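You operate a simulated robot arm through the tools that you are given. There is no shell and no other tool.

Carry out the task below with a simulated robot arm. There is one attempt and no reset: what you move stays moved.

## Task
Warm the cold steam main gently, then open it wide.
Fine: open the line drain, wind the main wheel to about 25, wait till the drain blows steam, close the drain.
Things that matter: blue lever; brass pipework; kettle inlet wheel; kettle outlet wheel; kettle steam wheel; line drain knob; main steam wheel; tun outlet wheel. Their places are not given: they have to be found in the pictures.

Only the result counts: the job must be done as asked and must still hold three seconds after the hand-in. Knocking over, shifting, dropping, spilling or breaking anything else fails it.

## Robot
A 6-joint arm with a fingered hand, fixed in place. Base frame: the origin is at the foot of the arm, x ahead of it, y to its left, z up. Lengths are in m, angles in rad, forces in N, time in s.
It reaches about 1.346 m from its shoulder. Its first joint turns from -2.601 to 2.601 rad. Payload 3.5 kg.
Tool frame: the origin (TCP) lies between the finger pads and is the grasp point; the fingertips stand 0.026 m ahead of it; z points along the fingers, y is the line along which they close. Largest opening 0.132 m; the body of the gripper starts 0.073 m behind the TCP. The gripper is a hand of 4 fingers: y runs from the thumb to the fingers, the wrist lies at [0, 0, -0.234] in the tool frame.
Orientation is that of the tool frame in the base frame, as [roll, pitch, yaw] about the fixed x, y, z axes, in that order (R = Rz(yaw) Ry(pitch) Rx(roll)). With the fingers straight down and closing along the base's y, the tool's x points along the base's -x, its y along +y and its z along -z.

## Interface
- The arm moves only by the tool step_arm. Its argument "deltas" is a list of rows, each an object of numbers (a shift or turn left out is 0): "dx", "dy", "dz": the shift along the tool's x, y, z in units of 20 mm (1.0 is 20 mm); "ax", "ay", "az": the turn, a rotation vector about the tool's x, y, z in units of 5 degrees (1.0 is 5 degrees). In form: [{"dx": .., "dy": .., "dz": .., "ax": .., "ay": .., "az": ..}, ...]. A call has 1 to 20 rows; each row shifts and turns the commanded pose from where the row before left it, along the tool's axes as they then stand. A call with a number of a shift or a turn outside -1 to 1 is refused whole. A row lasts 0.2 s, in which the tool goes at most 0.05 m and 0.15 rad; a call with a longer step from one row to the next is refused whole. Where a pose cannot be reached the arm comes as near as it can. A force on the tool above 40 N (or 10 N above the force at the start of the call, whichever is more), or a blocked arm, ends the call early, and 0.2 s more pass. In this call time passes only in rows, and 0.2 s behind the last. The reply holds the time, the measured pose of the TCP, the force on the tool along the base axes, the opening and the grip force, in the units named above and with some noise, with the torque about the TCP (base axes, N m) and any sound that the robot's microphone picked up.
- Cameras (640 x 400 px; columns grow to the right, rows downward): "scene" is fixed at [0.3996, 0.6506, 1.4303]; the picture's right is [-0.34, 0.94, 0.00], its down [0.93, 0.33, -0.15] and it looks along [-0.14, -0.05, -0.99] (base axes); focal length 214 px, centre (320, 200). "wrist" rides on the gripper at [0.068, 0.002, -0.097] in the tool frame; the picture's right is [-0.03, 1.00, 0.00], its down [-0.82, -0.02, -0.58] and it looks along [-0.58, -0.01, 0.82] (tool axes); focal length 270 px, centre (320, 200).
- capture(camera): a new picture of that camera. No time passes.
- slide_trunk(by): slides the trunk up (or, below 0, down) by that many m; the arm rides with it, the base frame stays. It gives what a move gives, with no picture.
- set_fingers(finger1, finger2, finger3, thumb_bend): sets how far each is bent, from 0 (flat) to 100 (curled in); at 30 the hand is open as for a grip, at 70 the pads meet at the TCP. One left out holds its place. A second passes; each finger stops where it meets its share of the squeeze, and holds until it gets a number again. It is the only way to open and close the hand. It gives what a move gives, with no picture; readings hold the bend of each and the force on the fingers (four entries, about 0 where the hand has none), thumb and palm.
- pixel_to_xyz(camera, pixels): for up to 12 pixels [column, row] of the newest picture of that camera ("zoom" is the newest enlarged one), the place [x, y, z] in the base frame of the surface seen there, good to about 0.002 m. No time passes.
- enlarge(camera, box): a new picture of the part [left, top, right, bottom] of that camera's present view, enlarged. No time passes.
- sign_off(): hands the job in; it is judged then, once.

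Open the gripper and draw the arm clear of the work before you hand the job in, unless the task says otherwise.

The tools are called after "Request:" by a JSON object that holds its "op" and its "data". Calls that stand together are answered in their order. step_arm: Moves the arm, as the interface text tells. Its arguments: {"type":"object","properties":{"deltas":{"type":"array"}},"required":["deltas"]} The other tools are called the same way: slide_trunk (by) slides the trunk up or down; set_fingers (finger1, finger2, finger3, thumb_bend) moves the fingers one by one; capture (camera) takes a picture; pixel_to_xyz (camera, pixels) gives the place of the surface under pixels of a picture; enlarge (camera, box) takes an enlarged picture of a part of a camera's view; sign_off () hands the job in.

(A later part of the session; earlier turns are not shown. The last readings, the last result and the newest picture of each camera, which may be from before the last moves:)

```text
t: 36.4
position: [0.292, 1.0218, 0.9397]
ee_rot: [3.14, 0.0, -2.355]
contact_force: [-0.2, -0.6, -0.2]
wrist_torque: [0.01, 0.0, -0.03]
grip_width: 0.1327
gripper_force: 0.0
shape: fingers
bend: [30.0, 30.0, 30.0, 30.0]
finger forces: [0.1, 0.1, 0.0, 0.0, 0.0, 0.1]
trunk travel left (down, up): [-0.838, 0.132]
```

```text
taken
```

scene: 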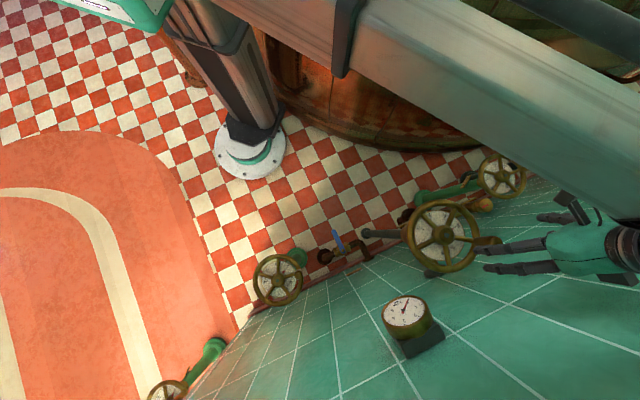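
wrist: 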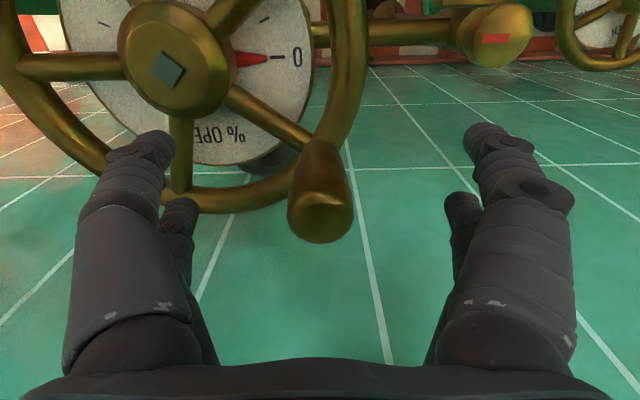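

The handle sits between the fingers at (320,195). I close the fingers on it.

Request:
{"op": "set_fingers", "data": {"finger1": 70, "finger2": 70, "finger3": 70, "thumb_bend": 70}}

Request:
{"op": "capture", "data": {"camera": "wrist"}}

```text
t: 37.4
position: [0.291, 1.0209, 0.9397]
ee_rot: [3.141, -0.001, -2.356]
contact_force: [0.3, -1.0, -0.8]
wrist_torque: [-0.04, 0.02, 0.02]
grip_width: 0.0032
gripper_force: 0.3
shape: fingers
bend: [69.0, 69.0, 69.0, 70.0]
finger forces: [0.5, 0.6, 0.6, 0.0, 0.6, 0.0]
trunk travel left (down, up): [-0.838, 0.132]
```

```text
taken
```

wrist: 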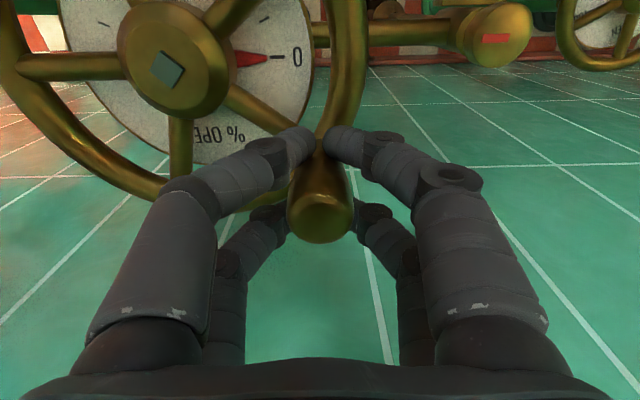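

Contact is light (~0.6 N) with the fingers caging the handle. I firm it up a bit more.

Request:
{"op": "set_fingers", "data": {"finger1": 80, "finger2": 80, "finger3": 80, "thumb_bend": 80}}

Request:
{"op": "capture", "data": {"camera": "wrist"}}

```text
t: 38.4
position: [0.2921, 1.0211, 0.9383]
ee_rot: [3.141, 0.002, -2.355]
contact_force: [1.8, -3.9, -7.3]
wrist_torque: [-0.07, -0.04, 0.07]
grip_width: 0.0004
gripper_force: 0.0
shape: fingers
bend: [73.0, 73.0, 73.0, 74.0]
finger forces: [0.1, 0.0, 0.0, 0.0, 0.0, 0.0]
trunk travel left (down, up): [-0.838, 0.132]
```

```text
taken
```

wrist: 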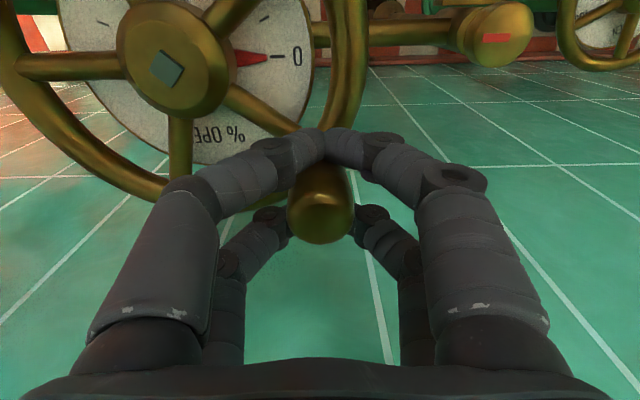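

The fingers now enclose the handle. I wind counter-clockwise 20° along the arc, with the hand turning with the wheel, and look at the pointer.

Request:
{"op": "step_arm", "data": {"deltas": [{"dx": 0.2945, "dy": 0.1955, "az": -1}, {"dx": 0.2945, "dy": 0.1955, "az": -1}, {"dx": 0.2945, "dy": 0.1955, "az": -1}, {"dx": 0.2945, "dy": 0.1955, "az": -1}]}}

Request:
{"op": "capture", "data": {"camera": "wrist"}}

```text
t: 39.4
position: [0.2645, 1.013, 0.9377]
ee_rot: [3.141, -0.001, -2.006]
contact_force: [6.0, -0.6, -5.2]
wrist_torque: [-0.04, -0.1, 0.02]
grip_width: 0.0001
gripper_force: 8.1
shape: fingers
bend: [73.0, 74.0, 74.0, 74.0]
finger forces: [0.0, 7.6, 8.4, 0.1, 0.0, 0.1]
trunk travel left (down, up): [-0.838, 0.132]
```

```text
taken
```

wrist: 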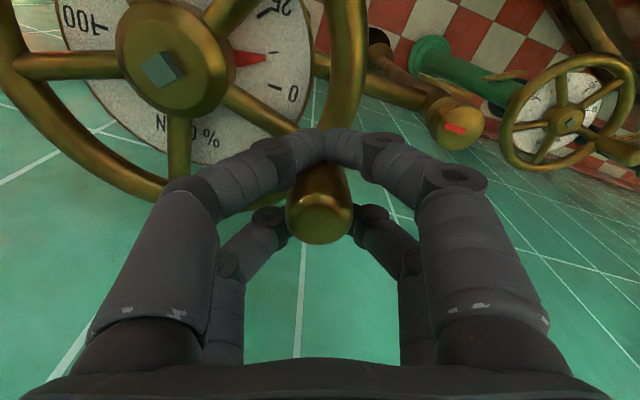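

The wheel follows and the pointer moved off 0 with it. I enlarge the dial to read it.

Request:
{"op": "enlarge", "data": {"camera": "wrist", "box": [50, 0, 320, 150]}}

Request:
{"op": "capture", "data": {"camera": "scene"}}

```text
2.37 times, centred on (185, 75) of wrist
```

zoom: 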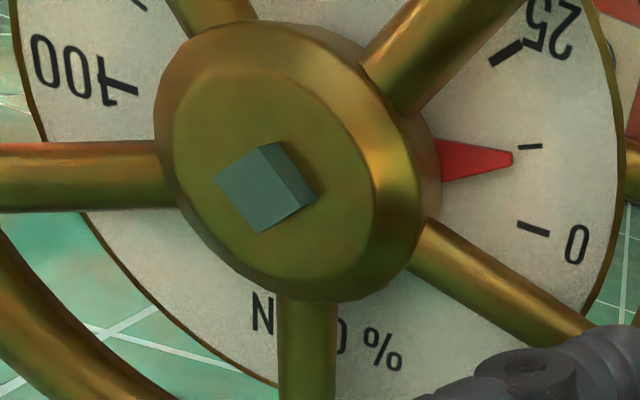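

```text
taken
```

scene: 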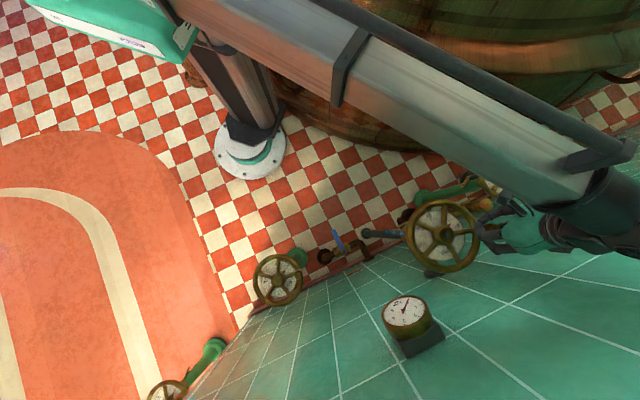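

The pointer reads about 11 after 20° (so ~45° per 25). I wind 25° more to bring it to 25.

Request:
{"op": "step_arm", "data": {"deltas": [{"dx": 0.2945, "dy": 0.1955, "az": -1}, {"dx": 0.2945, "dy": 0.1955, "az": -1}, {"dx": 0.2945, "dy": 0.1955, "az": -1}, {"dx": 0.2945, "dy": 0.1955, "az": -1}]}}

Request:
{"op": "enlarge", "data": {"camera": "wrist", "box": [50, 0, 320, 150]}}

```text
t: 40.4
position: [0.2423, 0.9955, 0.9386]
ee_rot: [3.141, -0.001, -1.658]
contact_force: [4.5, 2.0, -4.7]
wrist_torque: [0.0, -0.09, 0.02]
grip_width: 0.0001
gripper_force: 8.2
shape: fingers
bend: [73.0, 74.0, 74.0, 74.0]
finger forces: [0.0, 8.1, 8.6, 0.0, 0.0, 0.0]
trunk travel left (down, up): [-0.838, 0.132]
```

```text
2.37 times, centred on (185, 75) of wrist
```

zoom: 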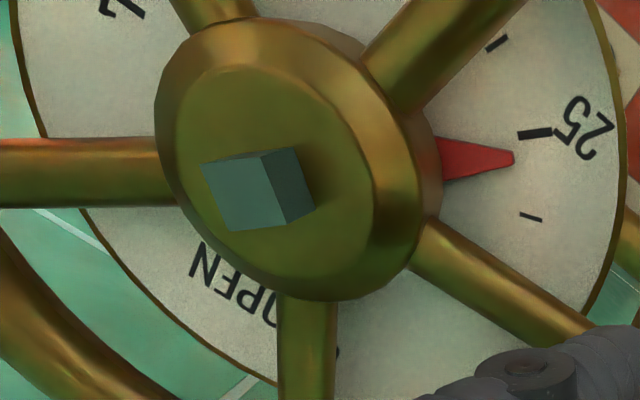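

Pointer reads about 21 now. I wind another ~7° to reach 25.

Request:
{"op": "step_arm", "data": {"deltas": [{"dx": 0.2945, "dy": 0.1955, "az": -1}, {"dx": 0.1031, "dy": 0.0684, "az": -0.35}]}}

Request:
{"op": "enlarge", "data": {"camera": "wrist", "box": [50, 0, 320, 150]}}

Request:
{"op": "capture", "data": {"camera": "scene"}}

```text
t: 41.0
position: [0.2369, 0.9883, 0.9376]
ee_rot: [-3.141, 0.001, -1.54]
contact_force: [3.6, 3.4, -6.0]
wrist_torque: [0.01, -0.08, 0.03]
grip_width: 0.0
gripper_force: 8.9
shape: fingers
bend: [73.0, 74.0, 74.0, 74.0]
finger forces: [0.0, 8.5, 8.9, 0.0, 0.0, 0.0]
trunk travel left (down, up): [-0.838, 0.132]
```

```text
2.37 times, centred on (185, 75) of wrist
```

zoom: 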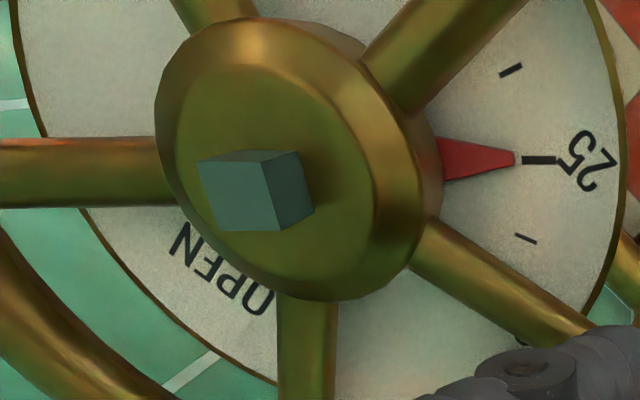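

```text
taken
```

scene: 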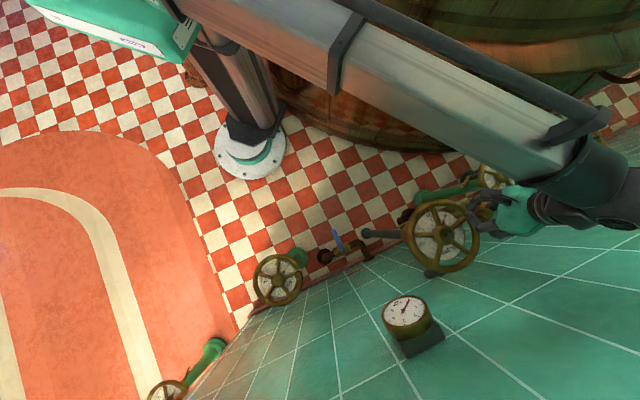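

The pointer now sits exactly on 25. I release the handle and check that the wheel stays.

Request:
{"op": "set_fingers", "data": {"finger1": 30, "finger2": 30, "finger3": 30, "thumb_bend": 30}}

Request:
{"op": "enlarge", "data": {"camera": "wrist", "box": [50, 0, 320, 150]}}

Request:
{"op": "enlarge", "data": {"camera": "scene", "box": [380, 180, 508, 330]}}

```text
t: 42.0
position: [0.2369, 0.9868, 0.94]
ee_rot: [-3.141, 0.0, -1.541]
contact_force: [-0.3, -0.8, 0.3]
wrist_torque: [-0.01, -0.01, 0.0]
grip_width: 0.1325
gripper_force: 0.1
shape: fingers
bend: [30.0, 30.0, 30.0, 30.0]
finger forces: [0.0, 0.0, 0.0, 0.0, 0.1, 0.0]
trunk travel left (down, up): [-0.838, 0.132]
```

```text
2.37 times, centred on (185, 75) of wrist
```

zoom: 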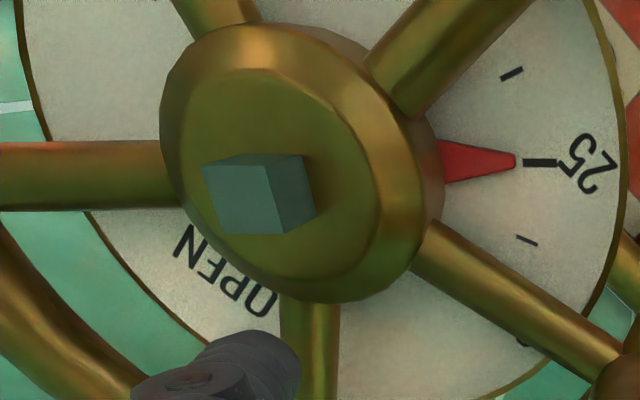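

```text
2.67 times, centred on (444, 255) of scene
```

zoom: 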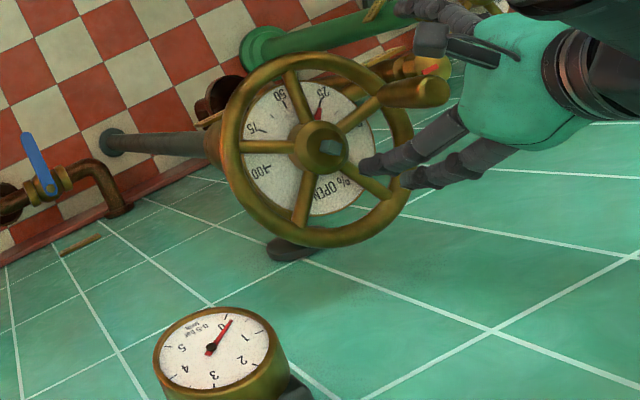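

The wheel holds at 25 and the gauge barely moves. I raise the trunk clear of the handle and watch the drain outlet.

Request:
{"op": "slide_trunk", "data": {"by": 0.08}}

Request:
{"op": "capture", "data": {"camera": "wrist"}}

Request:
{"op": "enlarge", "data": {"camera": "scene", "box": [380, 180, 508, 330]}}

```text
t: 43.2
position: [0.2361, 0.9862, 1.0181]
ee_rot: [-3.141, -0.001, -1.541]
contact_force: [0.7, 0.4, 0.0]
wrist_torque: [0.01, -0.02, -0.02]
grip_width: 0.1324
gripper_force: 0.0
shape: fingers
bend: [30.0, 30.0, 30.0, 30.0]
finger forces: [0.0, 0.0, 0.0, 0.0, 0.0, 0.0]
trunk travel left (down, up): [-0.918, 0.052]
```

```text
taken
```

wrist: 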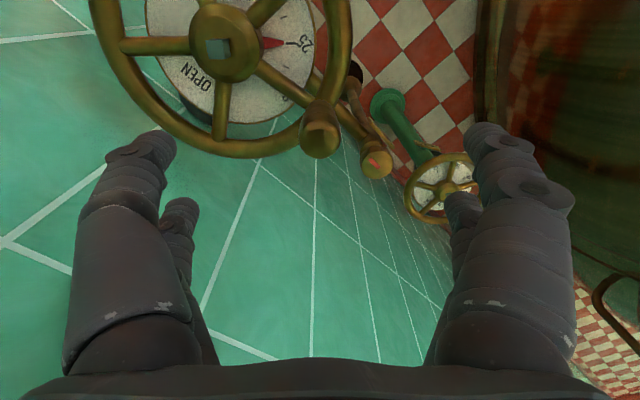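

```text
2.67 times, centred on (444, 255) of scene
```

zoom: 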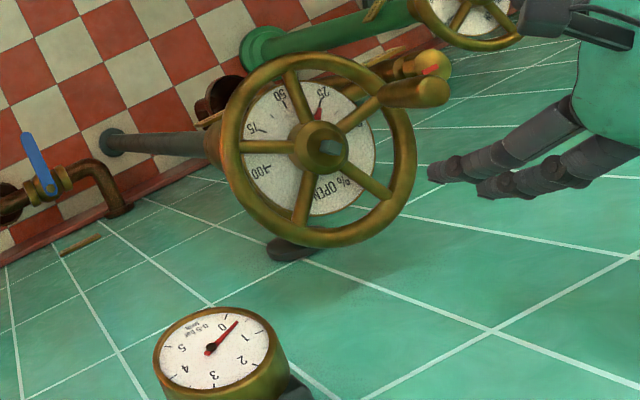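

The gauge is beginning to rise (~0.4 bar) and the wheel stays at 25. I move back above the drain knob while waiting for steam.

Request:
{"op": "step_arm", "data": {"deltas": [{"dx": -0.82, "dy": 0.5725}, {"dx": -0.82, "dy": 0.5725}, {"dx": -0.82, "dy": 0.5725}, {"dx": -0.82, "dy": 0.5725}, {"dx": -0.82, "dy": 0.5725}, {"dx": -0.82, "dy": 0.5725}]}}

Request:
{"op": "capture", "data": {"camera": "wrist"}}

Request:
{"op": "capture", "data": {"camera": "scene"}}

```text
t: 44.6
position: [0.1655, 1.0815, 1.0187]
ee_rot: [-3.141, 0.0, -1.542]
contact_force: [0.1, 0.6, 0.8]
wrist_torque: [0.02, 0.02, 0.01]
grip_width: 0.1325
gripper_force: 0.0
shape: fingers
bend: [30.0, 30.0, 30.0, 30.0]
finger forces: [0.0, 0.1, 0.1, 0.0, 0.0, 0.0]
trunk travel left (down, up): [-0.918, 0.052]
```

```text
taken
```

wrist: 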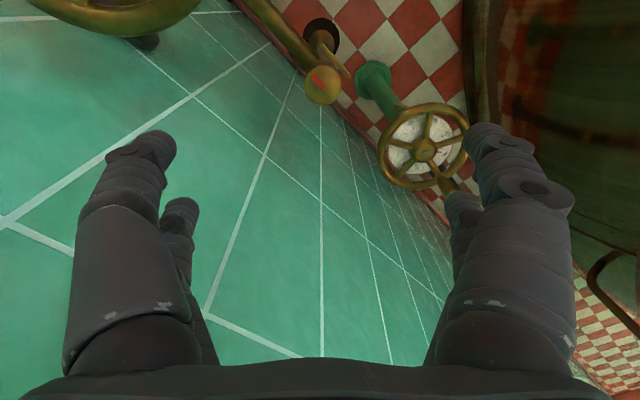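

```text
taken
```

scene: 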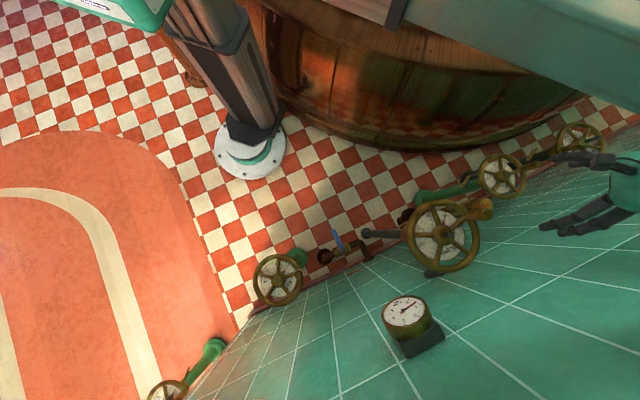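

I check the gauge and measure the forearm's position for clearance to the handle.

Request:
{"op": "enlarge", "data": {"camera": "scene", "box": [380, 290, 444, 330]}}

Request:
{"op": "enlarge", "data": {"camera": "wrist", "box": [250, 0, 410, 110]}}

Request:
{"op": "pixel_to_xyz", "data": {"camera": "scene", "pixels": [[540, 80], [500, 60], [460, 30], [620, 110], [620, 60], [620, 190], [590, 85], [520, 20], [560, 88], [634, 112]]}}

```text
10.00 times, centred on (412, 310) of scene
```

zoom: 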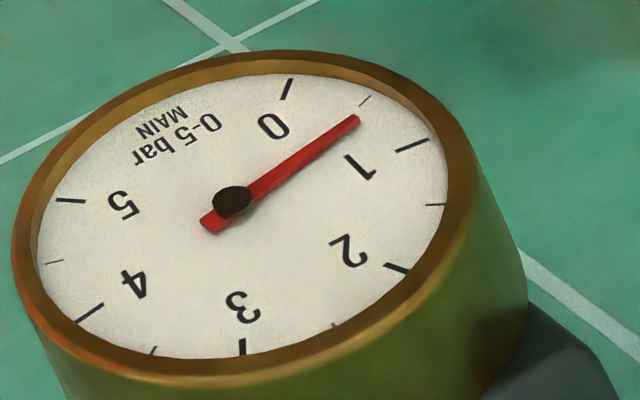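

```text
3.64 times, centred on (330, 55) of wrist
```

zoom: 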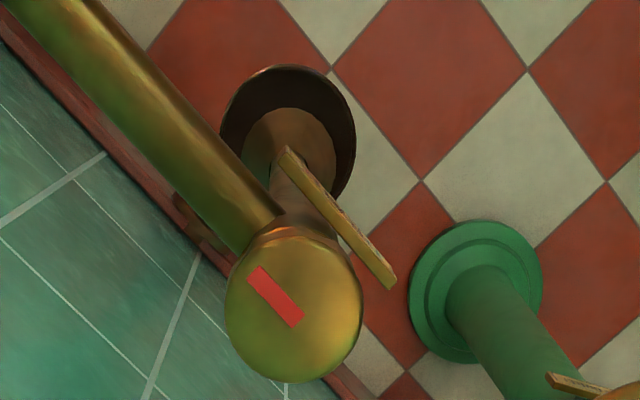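

```text
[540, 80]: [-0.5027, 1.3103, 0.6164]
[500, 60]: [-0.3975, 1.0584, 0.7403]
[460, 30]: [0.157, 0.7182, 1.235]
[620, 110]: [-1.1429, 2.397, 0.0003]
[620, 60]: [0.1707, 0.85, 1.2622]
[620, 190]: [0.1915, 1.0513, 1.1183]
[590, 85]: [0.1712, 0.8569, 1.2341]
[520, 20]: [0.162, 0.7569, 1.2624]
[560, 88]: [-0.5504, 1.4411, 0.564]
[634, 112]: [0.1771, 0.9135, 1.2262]
```

Gauge reads about 0.6 bar; no steam or sound yet at the drain. I wait 3 s with null rows.

Request:
{"op": "step_arm", "data": {"deltas": [{"dx": 0}, {"dx": 0}, {"dx": 0}, {"dx": 0}, {"dx": 0}, {"dx": 0}, {"dx": 0}, {"dx": 0}, {"dx": 0}, {"dx": 0}, {"dx": 0}, {"dx": 0}, {"dx": 0}, {"dx": 0}, {"dx": 0}]}}

Request:
{"op": "enlarge", "data": {"camera": "scene", "box": [380, 180, 508, 330]}}

Request:
{"op": "capture", "data": {"camera": "wrist"}}

```text
t: 47.8
position: [0.1667, 1.0816, 1.0191]
ee_rot: [3.141, 0.001, -1.542]
contact_force: [0.4, 1.0, 0.2]
wrist_torque: [-0.01, 0.01, 0.0]
grip_width: 0.1323
gripper_force: 0.0
shape: fingers
bend: [30.0, 30.0, 30.0, 30.0]
finger forces: [0.1, 0.0, 0.0, 0.0, 0.0, 0.0]
trunk travel left (down, up): [-0.918, 0.052]
```

```text
2.67 times, centred on (444, 255) of scene
```

zoom: 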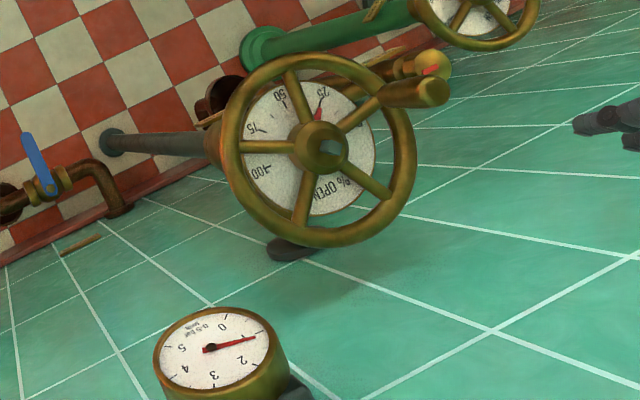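

```text
taken
```

wrist: 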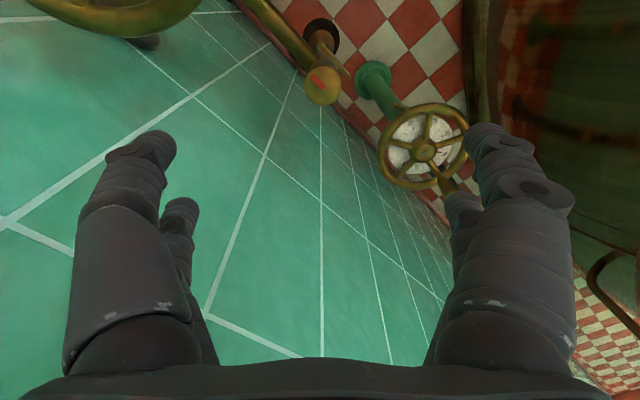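

Pressure is now ~1.2 bar, no steam yet. I lower onto the knob in the meantime so I can close quickly once steam blows.

Request:
{"op": "slide_trunk", "data": {"by": -0.15}}

Request:
{"op": "capture", "data": {"camera": "wrist"}}

Request:
{"op": "capture", "data": {"camera": "scene"}}

```text
t: 49.5
position: [0.1655, 1.082, 0.8691]
ee_rot: [3.141, 0.0, -1.541]
contact_force: [-1.3, 0.2, -0.1]
wrist_torque: [0.01, -0.02, -0.01]
grip_width: 0.1326
gripper_force: 0.1
shape: fingers
bend: [30.0, 30.0, 30.0, 30.0]
finger forces: [0.0, 0.0, 0.1, 0.0, 0.0, 0.0]
trunk travel left (down, up): [-0.768, 0.202]
```

```text
taken
```

wrist: 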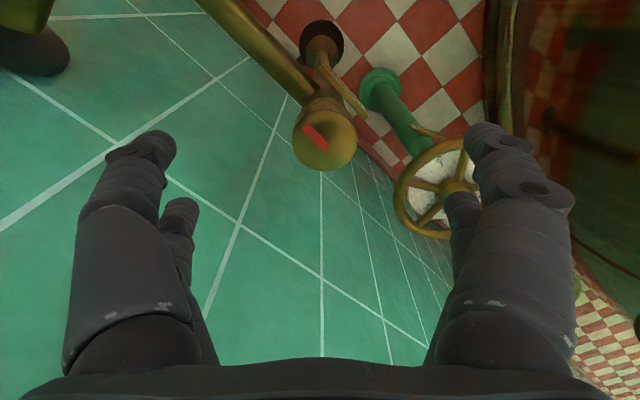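

```text
taken
```

scene: 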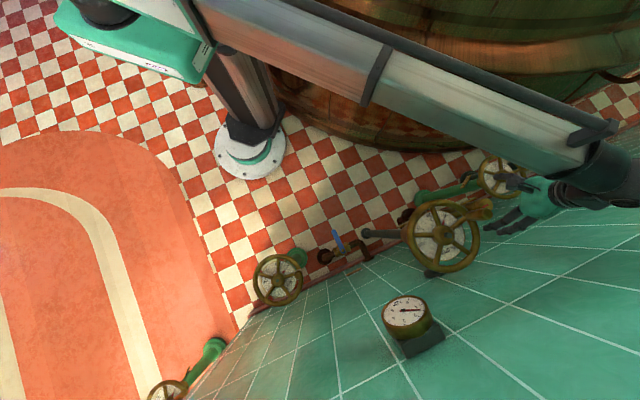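

Still no steam at the funnel (322,40). I lower the last 7 cm around the knob.

Request:
{"op": "slide_trunk", "data": {"by": -0.071}}

Request:
{"op": "capture", "data": {"camera": "wrist"}}

Request:
{"op": "enlarge", "data": {"camera": "scene", "box": [380, 180, 508, 330]}}

```text
t: 50.6
position: [0.1653, 1.082, 0.7975]
ee_rot: [3.14, -0.001, -1.541]
contact_force: [-0.3, -1.2, 0.7]
wrist_torque: [-0.01, -0.01, -0.02]
grip_width: 0.1325
gripper_force: 0.1
shape: fingers
bend: [30.0, 30.0, 30.0, 30.0]
finger forces: [0.0, 0.0, 0.0, 0.0, 0.0, 0.0]
trunk travel left (down, up): [-0.697, 0.273]
```

```text
taken
```

wrist: 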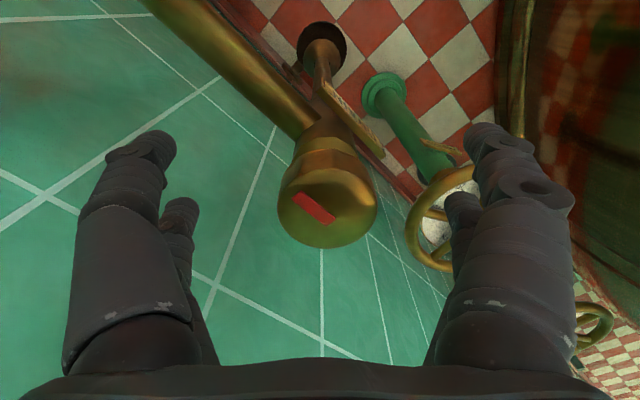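

```text
2.67 times, centred on (444, 255) of scene
```

zoom: 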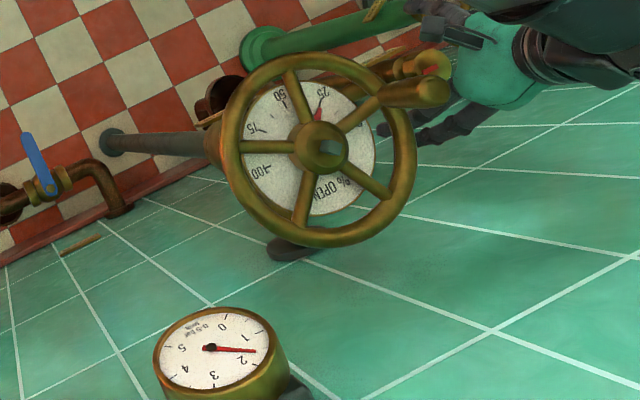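

Pressure ~1.6 bar, still no plume. I wait 4 s more in place.

Request:
{"op": "step_arm", "data": {"deltas": [{"dx": 0}, {"dx": 0}, {"dx": 0}, {"dx": 0}, {"dx": 0}, {"dx": 0}, {"dx": 0}, {"dx": 0}, {"dx": 0}, {"dx": 0}, {"dx": 0}, {"dx": 0}, {"dx": 0}, {"dx": 0}, {"dx": 0}, {"dx": 0}, {"dx": 0}, {"dx": 0}, {"dx": 0}, {"dx": 0}]}}

Request:
{"op": "capture", "data": {"camera": "wrist"}}

Request:
{"op": "enlarge", "data": {"camera": "scene", "box": [380, 180, 508, 330]}}

```text
t: 54.8
position: [0.1665, 1.0828, 0.7985]
ee_rot: [-3.141, 0.001, -1.543]
contact_force: [0.1, 0.5, 0.4]
wrist_torque: [-0.02, 0.01, 0.02]
grip_width: 0.1327
gripper_force: 0.1
shape: fingers
bend: [30.0, 30.0, 30.0, 30.0]
finger forces: [0.0, 0.0, 0.0, 0.0, 0.0, 0.0]
trunk travel left (down, up): [-0.697, 0.273]
```

```text
taken
```

wrist: 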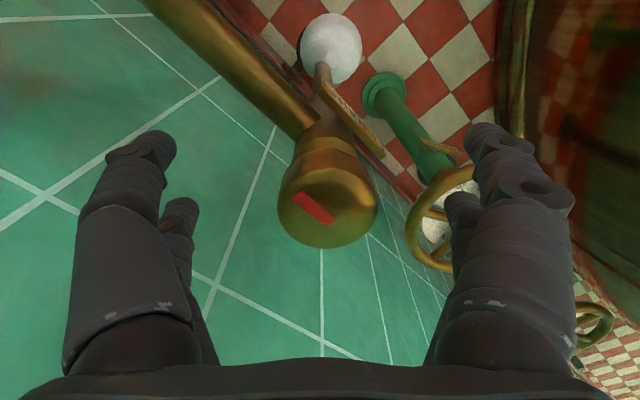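

```text
2.67 times, centred on (444, 255) of scene
```

zoom: 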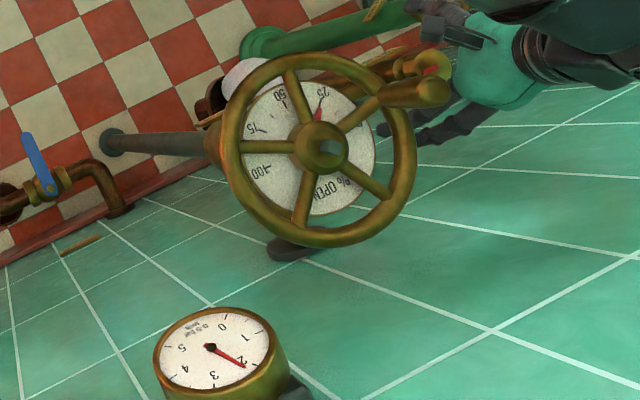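

A white plume has appeared at the funnel (330,48). I enlarge to confirm that it is steam.

Request:
{"op": "enlarge", "data": {"camera": "wrist", "box": [250, 0, 410, 110]}}

Request:
{"op": "pixel_to_xyz", "data": {"camera": "wrist", "pixels": [[330, 48], [315, 30], [345, 40], [325, 70]]}}

```text
3.64 times, centred on (330, 55) of wrist
```

zoom: 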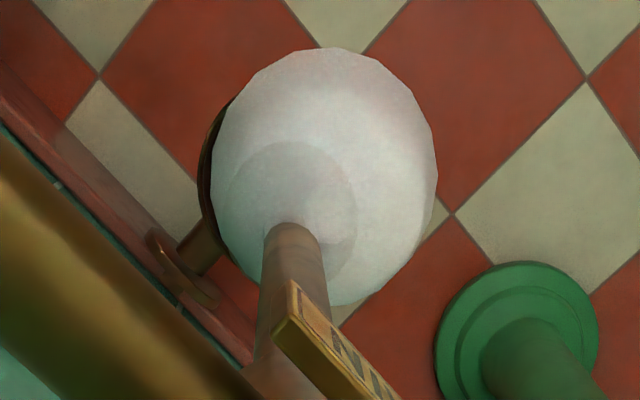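

```text
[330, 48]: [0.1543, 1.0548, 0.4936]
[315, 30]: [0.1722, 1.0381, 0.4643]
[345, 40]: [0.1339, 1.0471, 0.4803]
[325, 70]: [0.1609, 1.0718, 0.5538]
```

Steam is blowing from the drain. I grip the knob to close it.

Request:
{"op": "set_fingers", "data": {"finger1": 70, "finger2": 70, "finger3": 70, "thumb_bend": 70}}

Request:
{"op": "step_arm", "data": {"deltas": [{"az": 1}, {"az": 1}, {"az": 1}, {"az": 1}, {"az": 1}, {"az": 1}, {"az": 1}, {"az": 1}, {"az": 1}, {"az": 1}, {"az": 1}, {"az": 1}, {"az": 1}, {"az": 1}, {"az": 1}, {"az": 1}, {"az": 1}, {"az": 1}]}}

Request:
{"op": "capture", "data": {"camera": "wrist"}}

Request:
{"op": "enlarge", "data": {"camera": "scene", "box": [380, 180, 508, 330]}}

```text
t: 55.8
position: [0.1667, 1.0819, 0.7975]
ee_rot: [-3.141, -0.001, -1.54]
contact_force: [-2.9, -1.9, -5.0]
wrist_torque: [-0.04, -0.03, 0.02]
grip_width: 0.013
gripper_force: 6.6
shape: fingers
bend: [66.0, 66.0, 68.0, 68.0]
finger forces: [3.9, 4.0, 1.3, 0.1, 4.1, 0.0]
trunk travel left (down, up): [-0.697, 0.273]
```

```text
t: 59.6
position: [0.1641, 1.0825, 0.7978]
ee_rot: [3.141, 0.0, -3.111]
contact_force: [-11.1, -7.3, -6.8]
wrist_torque: [-0.18, 0.08, 0.12]
grip_width: 0.0145
gripper_force: 10.1
shape: fingers
bend: [66.0, 68.0, 68.0, 67.0]
finger forces: [6.9, 1.3, 2.1, 0.0, 9.9, 0.0]
trunk travel left (down, up): [-0.697, 0.273]
```

```text
taken
```

wrist: 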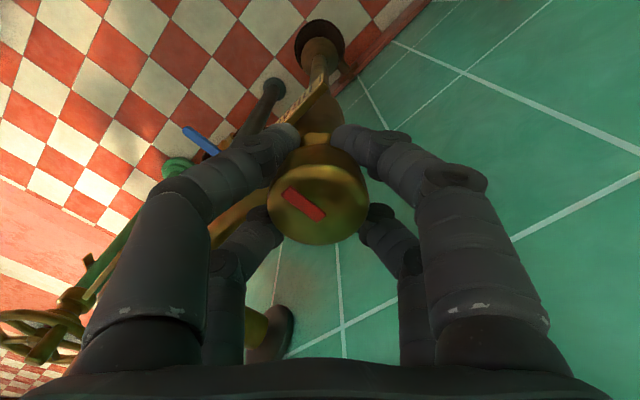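

```text
2.67 times, centred on (444, 255) of scene
```

zoom: 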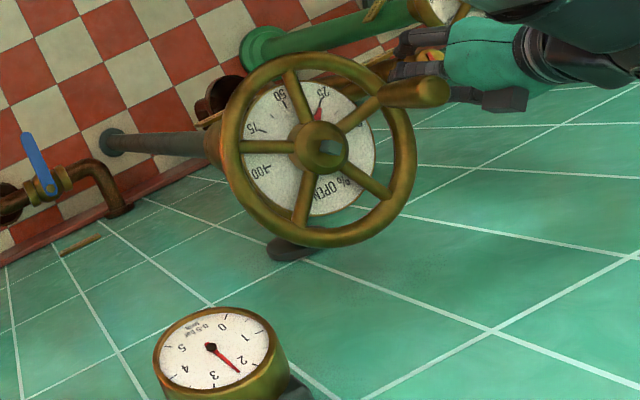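

The plume is gone and the bar points away from the wall again (~closed). I turn another 10° to seat it at the stop.

Request:
{"op": "step_arm", "data": {"deltas": [{"az": 1}, {"az": 1}]}}

Request:
{"op": "capture", "data": {"camera": "wrist"}}

```text
t: 60.2
position: [0.1662, 1.0808, 0.7982]
ee_rot: [-3.141, 0.002, 2.996]
contact_force: [-5.8, -8.0, -5.5]
wrist_torque: [-0.13, 0.08, 0.34]
grip_width: 0.0164
gripper_force: 11.7
shape: fingers
bend: [66.0, 69.0, 69.0, 67.0]
finger forces: [8.1, 0.7, 5.7, 0.0, 9.1, 0.1]
trunk travel left (down, up): [-0.697, 0.273]
```

```text
taken
```

wrist: 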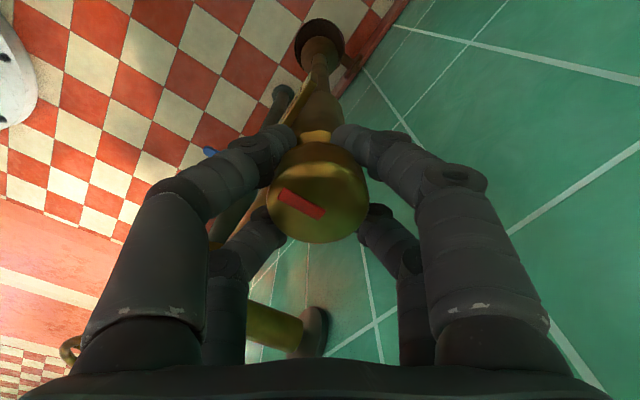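

Torque rose to 0.34 N·m with the bar stopping: the drain is seated shut. I release the knob and raise the hand.

Request:
{"op": "set_fingers", "data": {"finger1": 30, "finger2": 30, "finger3": 30, "thumb_bend": 30}}

Request:
{"op": "capture", "data": {"camera": "wrist"}}

Request:
{"op": "slide_trunk", "data": {"by": 0.22}}

Request:
{"op": "capture", "data": {"camera": "scene"}}

```text
t: 61.2
position: [0.165, 1.0821, 0.7991]
ee_rot: [3.141, -0.001, 2.994]
contact_force: [-0.3, -0.1, -0.2]
wrist_torque: [-0.02, 0.0, -0.02]
grip_width: 0.1322
gripper_force: 0.1
shape: fingers
bend: [30.0, 30.0, 30.0, 30.0]
finger forces: [0.0, 0.0, 0.1, 0.0, 0.1, 0.1]
trunk travel left (down, up): [-0.697, 0.273]
```

```text
taken
```

wrist: 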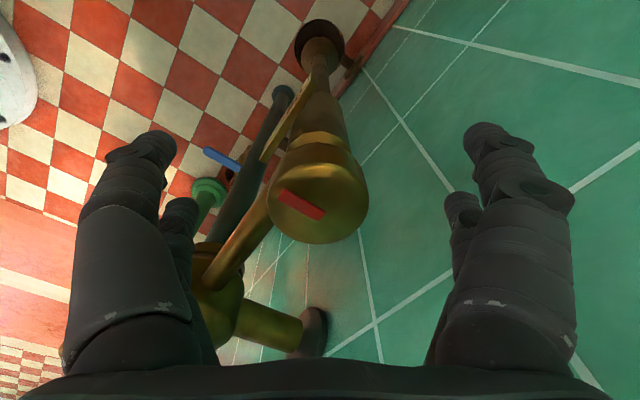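

```text
t: 63.5
position: [0.1658, 1.0815, 1.0182]
ee_rot: [3.141, 0.0, 2.996]
contact_force: [-1.8, 1.6, 0.2]
wrist_torque: [0.0, 0.0, 0.03]
grip_width: 0.1323
gripper_force: 0.0
shape: fingers
bend: [30.0, 30.0, 30.0, 30.0]
finger forces: [0.0, 0.0, 0.1, 0.0, 0.1, 0.1]
trunk travel left (down, up): [-0.917, 0.053]
```

```text
taken
```

scene: 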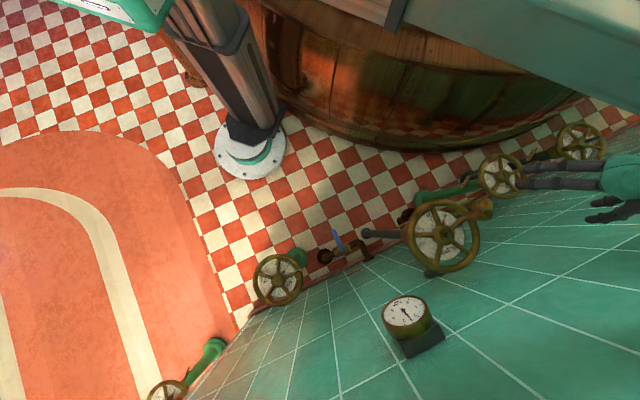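

I verify the bar's direction precisely from 3D points in the wrist view.

Request:
{"op": "capture", "data": {"camera": "wrist"}}

Request:
{"op": "enlarge", "data": {"camera": "wrist", "box": [288, 60, 352, 100]}}

Request:
{"op": "enlarge", "data": {"camera": "scene", "box": [380, 290, 444, 330]}}

```text
taken
```

wrist: 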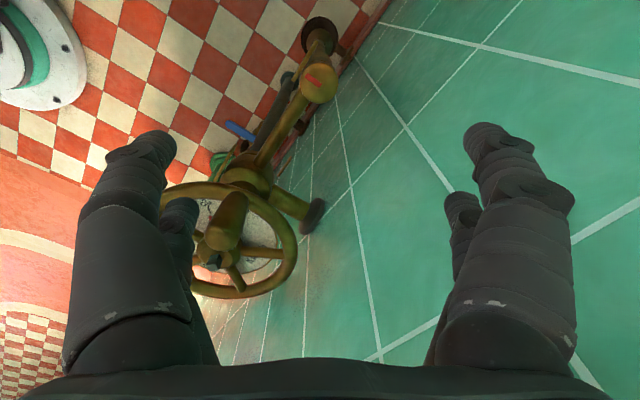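

```text
10.00 times, centred on (320, 80) of wrist
```

zoom: 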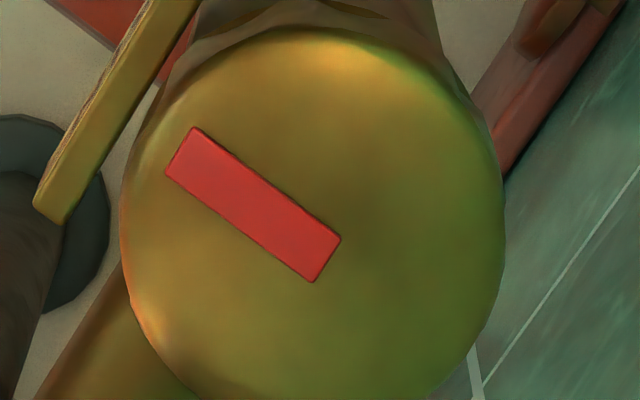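

```text
10.00 times, centred on (412, 310) of scene
```

zoom: 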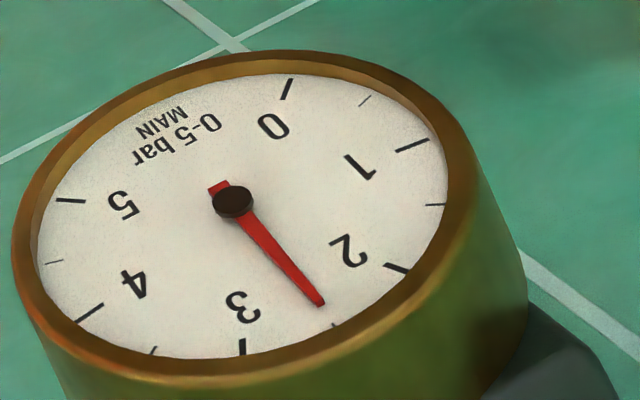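

The bar is back at ~226° (closed as at start), gauge ~2.5 bar. Now I rotate the wrist to yaw ≈140° for winding the wheel the rest of the way.

Request:
{"op": "step_arm", "data": {"deltas": [{"az": 1}, {"az": 1}, {"az": 1}, {"az": 1}, {"az": 1}, {"az": 1}, {"az": 0.34}]}}

Request:
{"op": "capture", "data": {"camera": "wrist"}}

Request:
{"op": "capture", "data": {"camera": "scene"}}

Request:
{"op": "enlarge", "data": {"camera": "scene", "box": [390, 185, 518, 285]}}

```text
t: 65.2
position: [0.166, 1.0809, 1.0172]
ee_rot: [-3.14, -0.001, 2.444]
contact_force: [0.3, -0.3, -0.3]
wrist_torque: [-0.02, -0.02, 0.01]
grip_width: 0.1324
gripper_force: 0.1
shape: fingers
bend: [30.0, 30.0, 30.0, 30.0]
finger forces: [0.1, 0.0, 0.0, 0.0, 0.1, 0.0]
trunk travel left (down, up): [-0.917, 0.053]
```

```text
taken
```

wrist: 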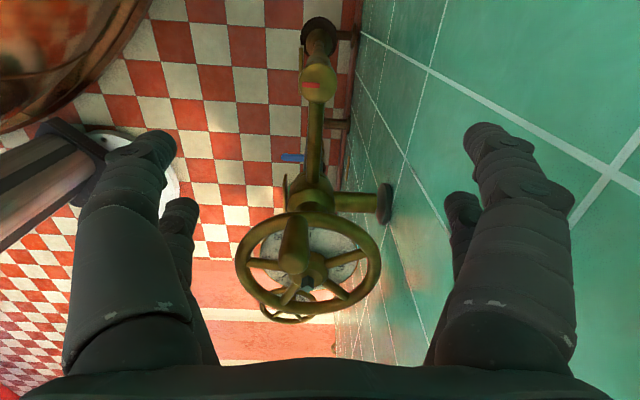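

```text
taken
```

scene: 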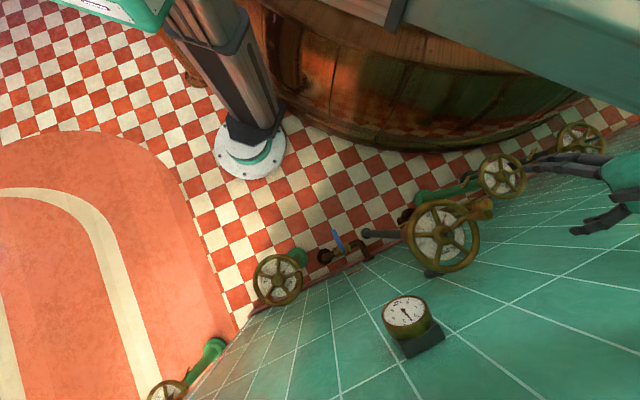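

```text
4.00 times, centred on (454, 235) of scene
```

zoom: 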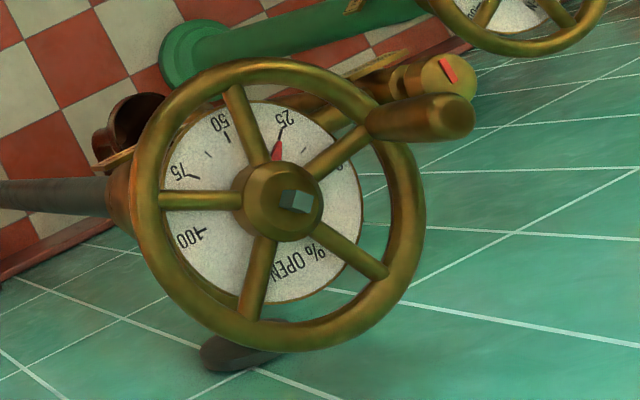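

I measure the present handle top in the zoomed scene picture at (455,118).

Request:
{"op": "pixel_to_xyz", "data": {"camera": "zoom", "pixels": [[455, 118], [445, 118], [465, 118], [455, 105], [455, 130], [295, 202], [390, 118], [180, 110], [410, 230], [285, 335]]}}

```text
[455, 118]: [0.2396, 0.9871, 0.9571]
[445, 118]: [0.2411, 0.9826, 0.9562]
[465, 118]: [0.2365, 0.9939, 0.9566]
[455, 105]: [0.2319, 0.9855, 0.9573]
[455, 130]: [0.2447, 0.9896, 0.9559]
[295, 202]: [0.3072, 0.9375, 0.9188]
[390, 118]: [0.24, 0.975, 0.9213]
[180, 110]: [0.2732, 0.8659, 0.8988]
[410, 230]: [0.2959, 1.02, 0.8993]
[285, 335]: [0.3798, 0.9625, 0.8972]
```

Handle centre ≈ (0.239, 0.988). I move the TCP over it at z≈1.017.

Request:
{"op": "step_arm", "data": {"deltas": [{"dx": -0.964, "dy": -0.203}, {"dx": -0.964, "dy": -0.203}, {"dx": -0.964, "dy": -0.203}, {"dx": -0.964, "dy": -0.203}, {"dx": -0.964, "dy": -0.203}, {"dx": -0.964, "dy": -0.203}]}}

Request:
{"op": "capture", "data": {"camera": "wrist"}}

```text
t: 66.5
position: [0.2374, 0.9884, 1.017]
ee_rot: [3.14, 0.0, 2.443]
contact_force: [-0.3, 0.7, 0.4]
wrist_torque: [0.0, 0.0, 0.01]
grip_width: 0.1325
gripper_force: 0.2
shape: fingers
bend: [30.0, 30.0, 30.0, 30.0]
finger forces: [0.1, 0.1, 0.0, 0.1, 0.1, 0.1]
trunk travel left (down, up): [-0.917, 0.053]
```

```text
taken
```

wrist: 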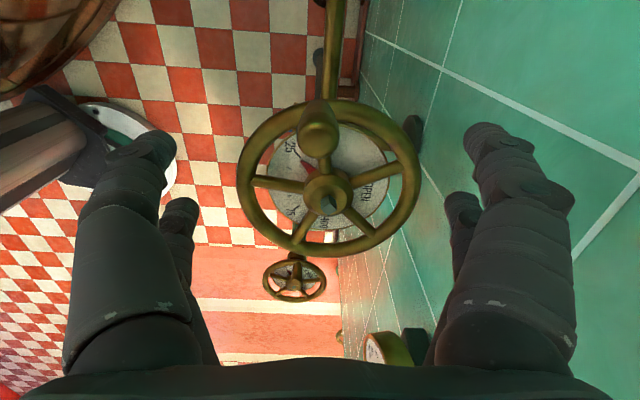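

The handle is at (318,140) in the view, centred. I lower 7.9 cm and close the fingers round it.

Request:
{"op": "slide_trunk", "data": {"by": -0.079}}

Request:
{"op": "capture", "data": {"camera": "wrist"}}

```text
t: 67.7
position: [0.2369, 0.9887, 0.9402]
ee_rot: [-3.141, -0.001, 2.444]
contact_force: [0.1, -0.8, -0.3]
wrist_torque: [-0.02, 0.01, 0.0]
grip_width: 0.1326
gripper_force: 0.1
shape: fingers
bend: [30.0, 30.0, 30.0, 30.0]
finger forces: [0.0, 0.1, 0.1, 0.0, 0.0, 0.0]
trunk travel left (down, up): [-0.838, 0.132]
```

```text
taken
```

wrist: 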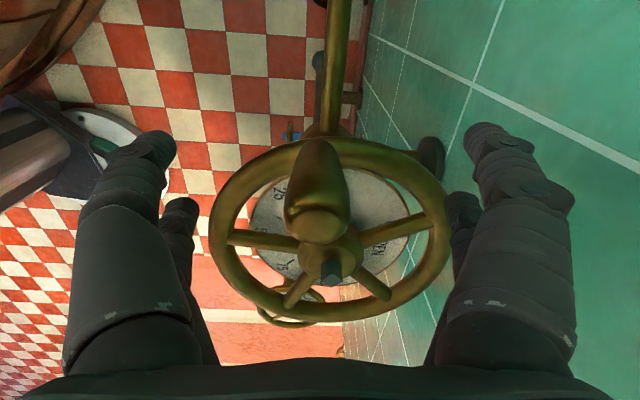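

The handle is centred at (318,195). I close the fingers as before.

Request:
{"op": "set_fingers", "data": {"finger1": 78, "finger2": 78, "finger3": 78, "thumb_bend": 78}}

Request:
{"op": "capture", "data": {"camera": "wrist"}}

```text
t: 68.7
position: [0.2382, 0.9885, 0.9387]
ee_rot: [-3.141, -0.002, 2.443]
contact_force: [1.0, -4.7, -7.6]
wrist_torque: [-0.1, 0.04, 0.0]
grip_width: 0.0001
gripper_force: 7.0
shape: fingers
bend: [74.0, 74.0, 73.0, 73.0]
finger forces: [0.0, 6.8, 7.3, 0.1, 0.1, 0.0]
trunk travel left (down, up): [-0.838, 0.132]
```

```text
taken
```

wrist: 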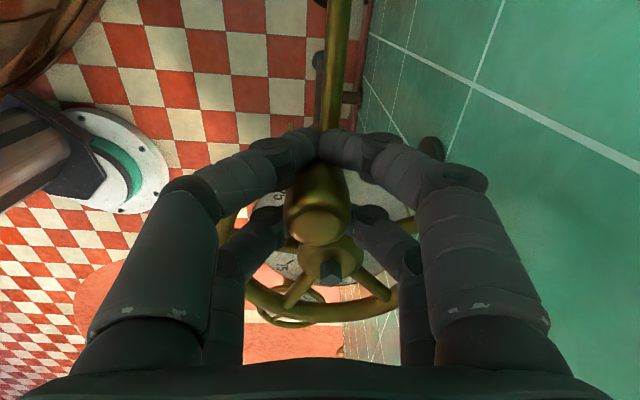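

Handle enclosed. I wind another 30° counter-clockwise along the arc and check.

Request:
{"op": "step_arm", "data": {"deltas": [{"dx": -0.0377, "dy": -0.356, "az": -1}, {"dx": -0.0377, "dy": -0.356, "az": -1}, {"dx": -0.0377, "dy": -0.356, "az": -1}, {"dx": -0.0377, "dy": -0.356, "az": -1}, {"dx": -0.0377, "dy": -0.356, "az": -1}, {"dx": -0.0377, "dy": -0.356, "az": -1}]}}

Request:
{"op": "enlarge", "data": {"camera": "scene", "box": [380, 180, 508, 330]}}

Request:
{"op": "capture", "data": {"camera": "wrist"}}

```text
t: 70.1
position: [0.2223, 0.9499, 0.9379]
ee_rot: [-3.139, 0.0, 2.97]
contact_force: [5.7, 3.2, -6.1]
wrist_torque: [0.03, -0.05, 0.02]
grip_width: 0.0
gripper_force: 8.0
shape: fingers
bend: [75.0, 75.0, 74.0, 73.0]
finger forces: [0.1, 10.0, 6.7, 0.1, 0.0, 0.1]
trunk travel left (down, up): [-0.838, 0.132]
```

```text
2.67 times, centred on (444, 255) of scene
```

zoom: 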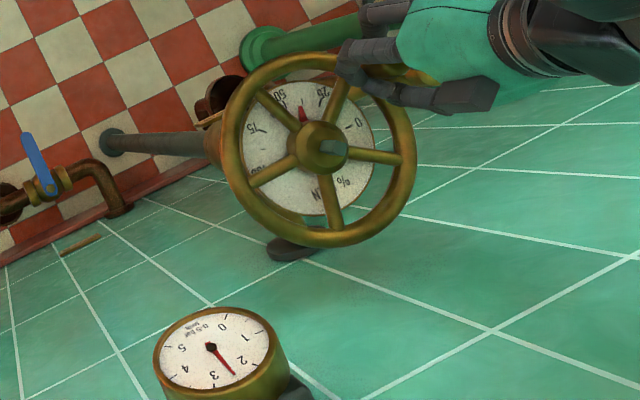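

```text
taken
```

wrist: 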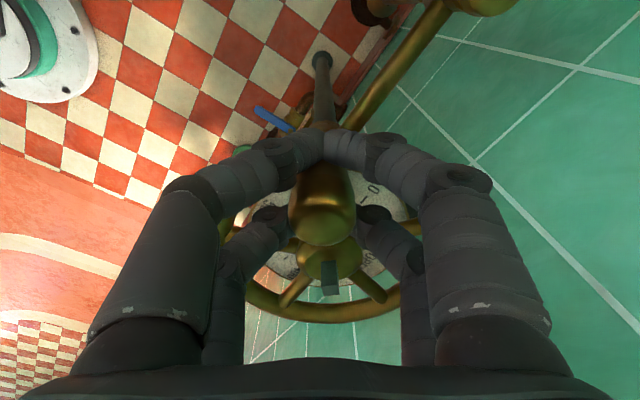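

Smooth: the pointer is near 41. I continue with another 50°.

Request:
{"op": "step_arm", "data": {"deltas": [{"dx": -0.0377, "dy": -0.356, "az": -1}, {"dx": -0.0377, "dy": -0.356, "az": -1}, {"dx": -0.0377, "dy": -0.356, "az": -1}, {"dx": -0.0377, "dy": -0.356, "az": -1}, {"dx": -0.0377, "dy": -0.356, "az": -1}, {"dx": -0.0377, "dy": -0.356, "az": -1}, {"dx": -0.0377, "dy": -0.356, "az": -1}, {"dx": -0.0377, "dy": -0.356, "az": -1}, {"dx": -0.0377, "dy": -0.356, "az": -1}, {"dx": -0.0377, "dy": -0.356, "az": -1}]}}

Request:
{"op": "enlarge", "data": {"camera": "scene", "box": [380, 180, 508, 330]}}

Request:
{"op": "capture", "data": {"camera": "wrist"}}

```text
t: 72.3
position: [0.2445, 0.8848, 0.9379]
ee_rot: [3.141, 0.0, -2.442]
contact_force: [-1.1, 3.5, -6.4]
wrist_torque: [0.08, 0.04, 0.05]
grip_width: 0.0
gripper_force: 7.6
shape: fingers
bend: [75.0, 75.0, 74.0, 74.0]
finger forces: [0.0, 8.8, 6.2, 0.0, 0.0, 0.1]
trunk travel left (down, up): [-0.838, 0.132]
```

```text
2.67 times, centred on (444, 255) of scene
```

zoom: 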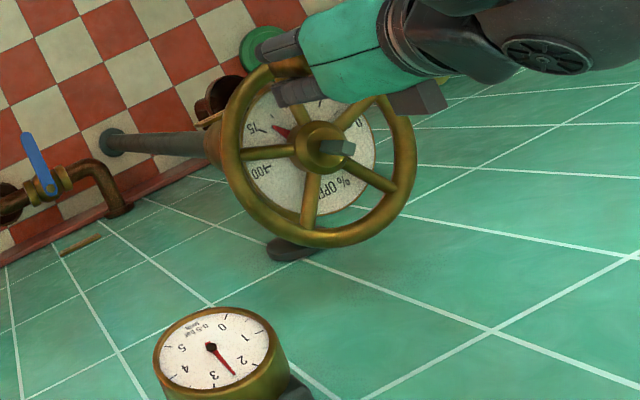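

```text
taken
```

wrist: 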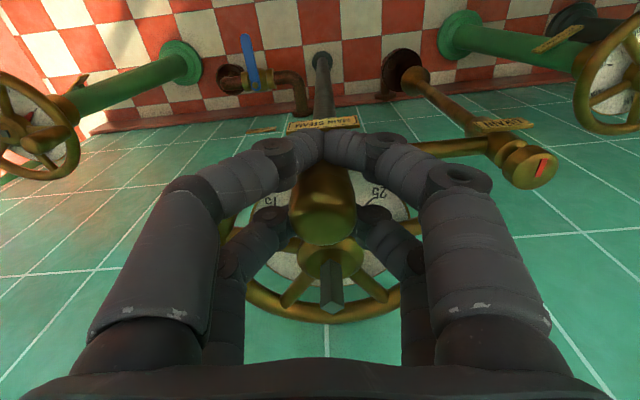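

Pointer is near 70 and all is moving freely. I continue another 50°.

Request:
{"op": "step_arm", "data": {"deltas": [{"dx": -0.0377, "dy": -0.356, "az": -1}, {"dx": -0.0377, "dy": -0.356, "az": -1}, {"dx": -0.0377, "dy": -0.356, "az": -1}, {"dx": -0.0377, "dy": -0.356, "az": -1}, {"dx": -0.0377, "dy": -0.356, "az": -1}, {"dx": -0.0377, "dy": -0.356, "az": -1}, {"dx": -0.0377, "dy": -0.356, "az": -1}, {"dx": -0.0377, "dy": -0.356, "az": -1}, {"dx": -0.0377, "dy": -0.356, "az": -1}, {"dx": -0.0377, "dy": -0.356, "az": -1}]}}

Request:
{"op": "enlarge", "data": {"camera": "scene", "box": [380, 180, 508, 330]}}

Request:
{"op": "capture", "data": {"camera": "wrist"}}

```text
t: 74.5
position: [0.3095, 0.859, 0.9385]
ee_rot: [-3.141, -0.002, -1.569]
contact_force: [-4.3, -4.2, -7.1]
wrist_torque: [-0.04, 0.01, 0.02]
grip_width: 0.0002
gripper_force: 3.5
shape: fingers
bend: [75.0, 75.0, 74.0, 73.0]
finger forces: [0.0, 8.0, 0.1, 0.1, 0.0, 0.0]
trunk travel left (down, up): [-0.838, 0.132]
```

```text
2.67 times, centred on (444, 255) of scene
```

zoom: 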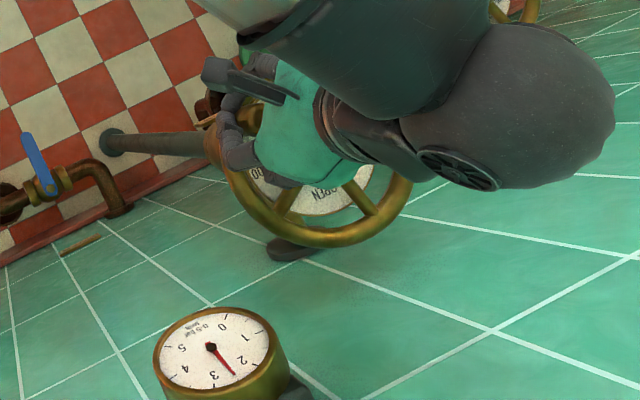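

```text
taken
```

wrist: 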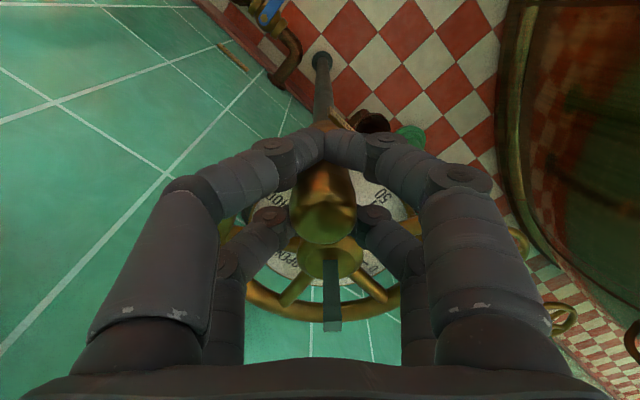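

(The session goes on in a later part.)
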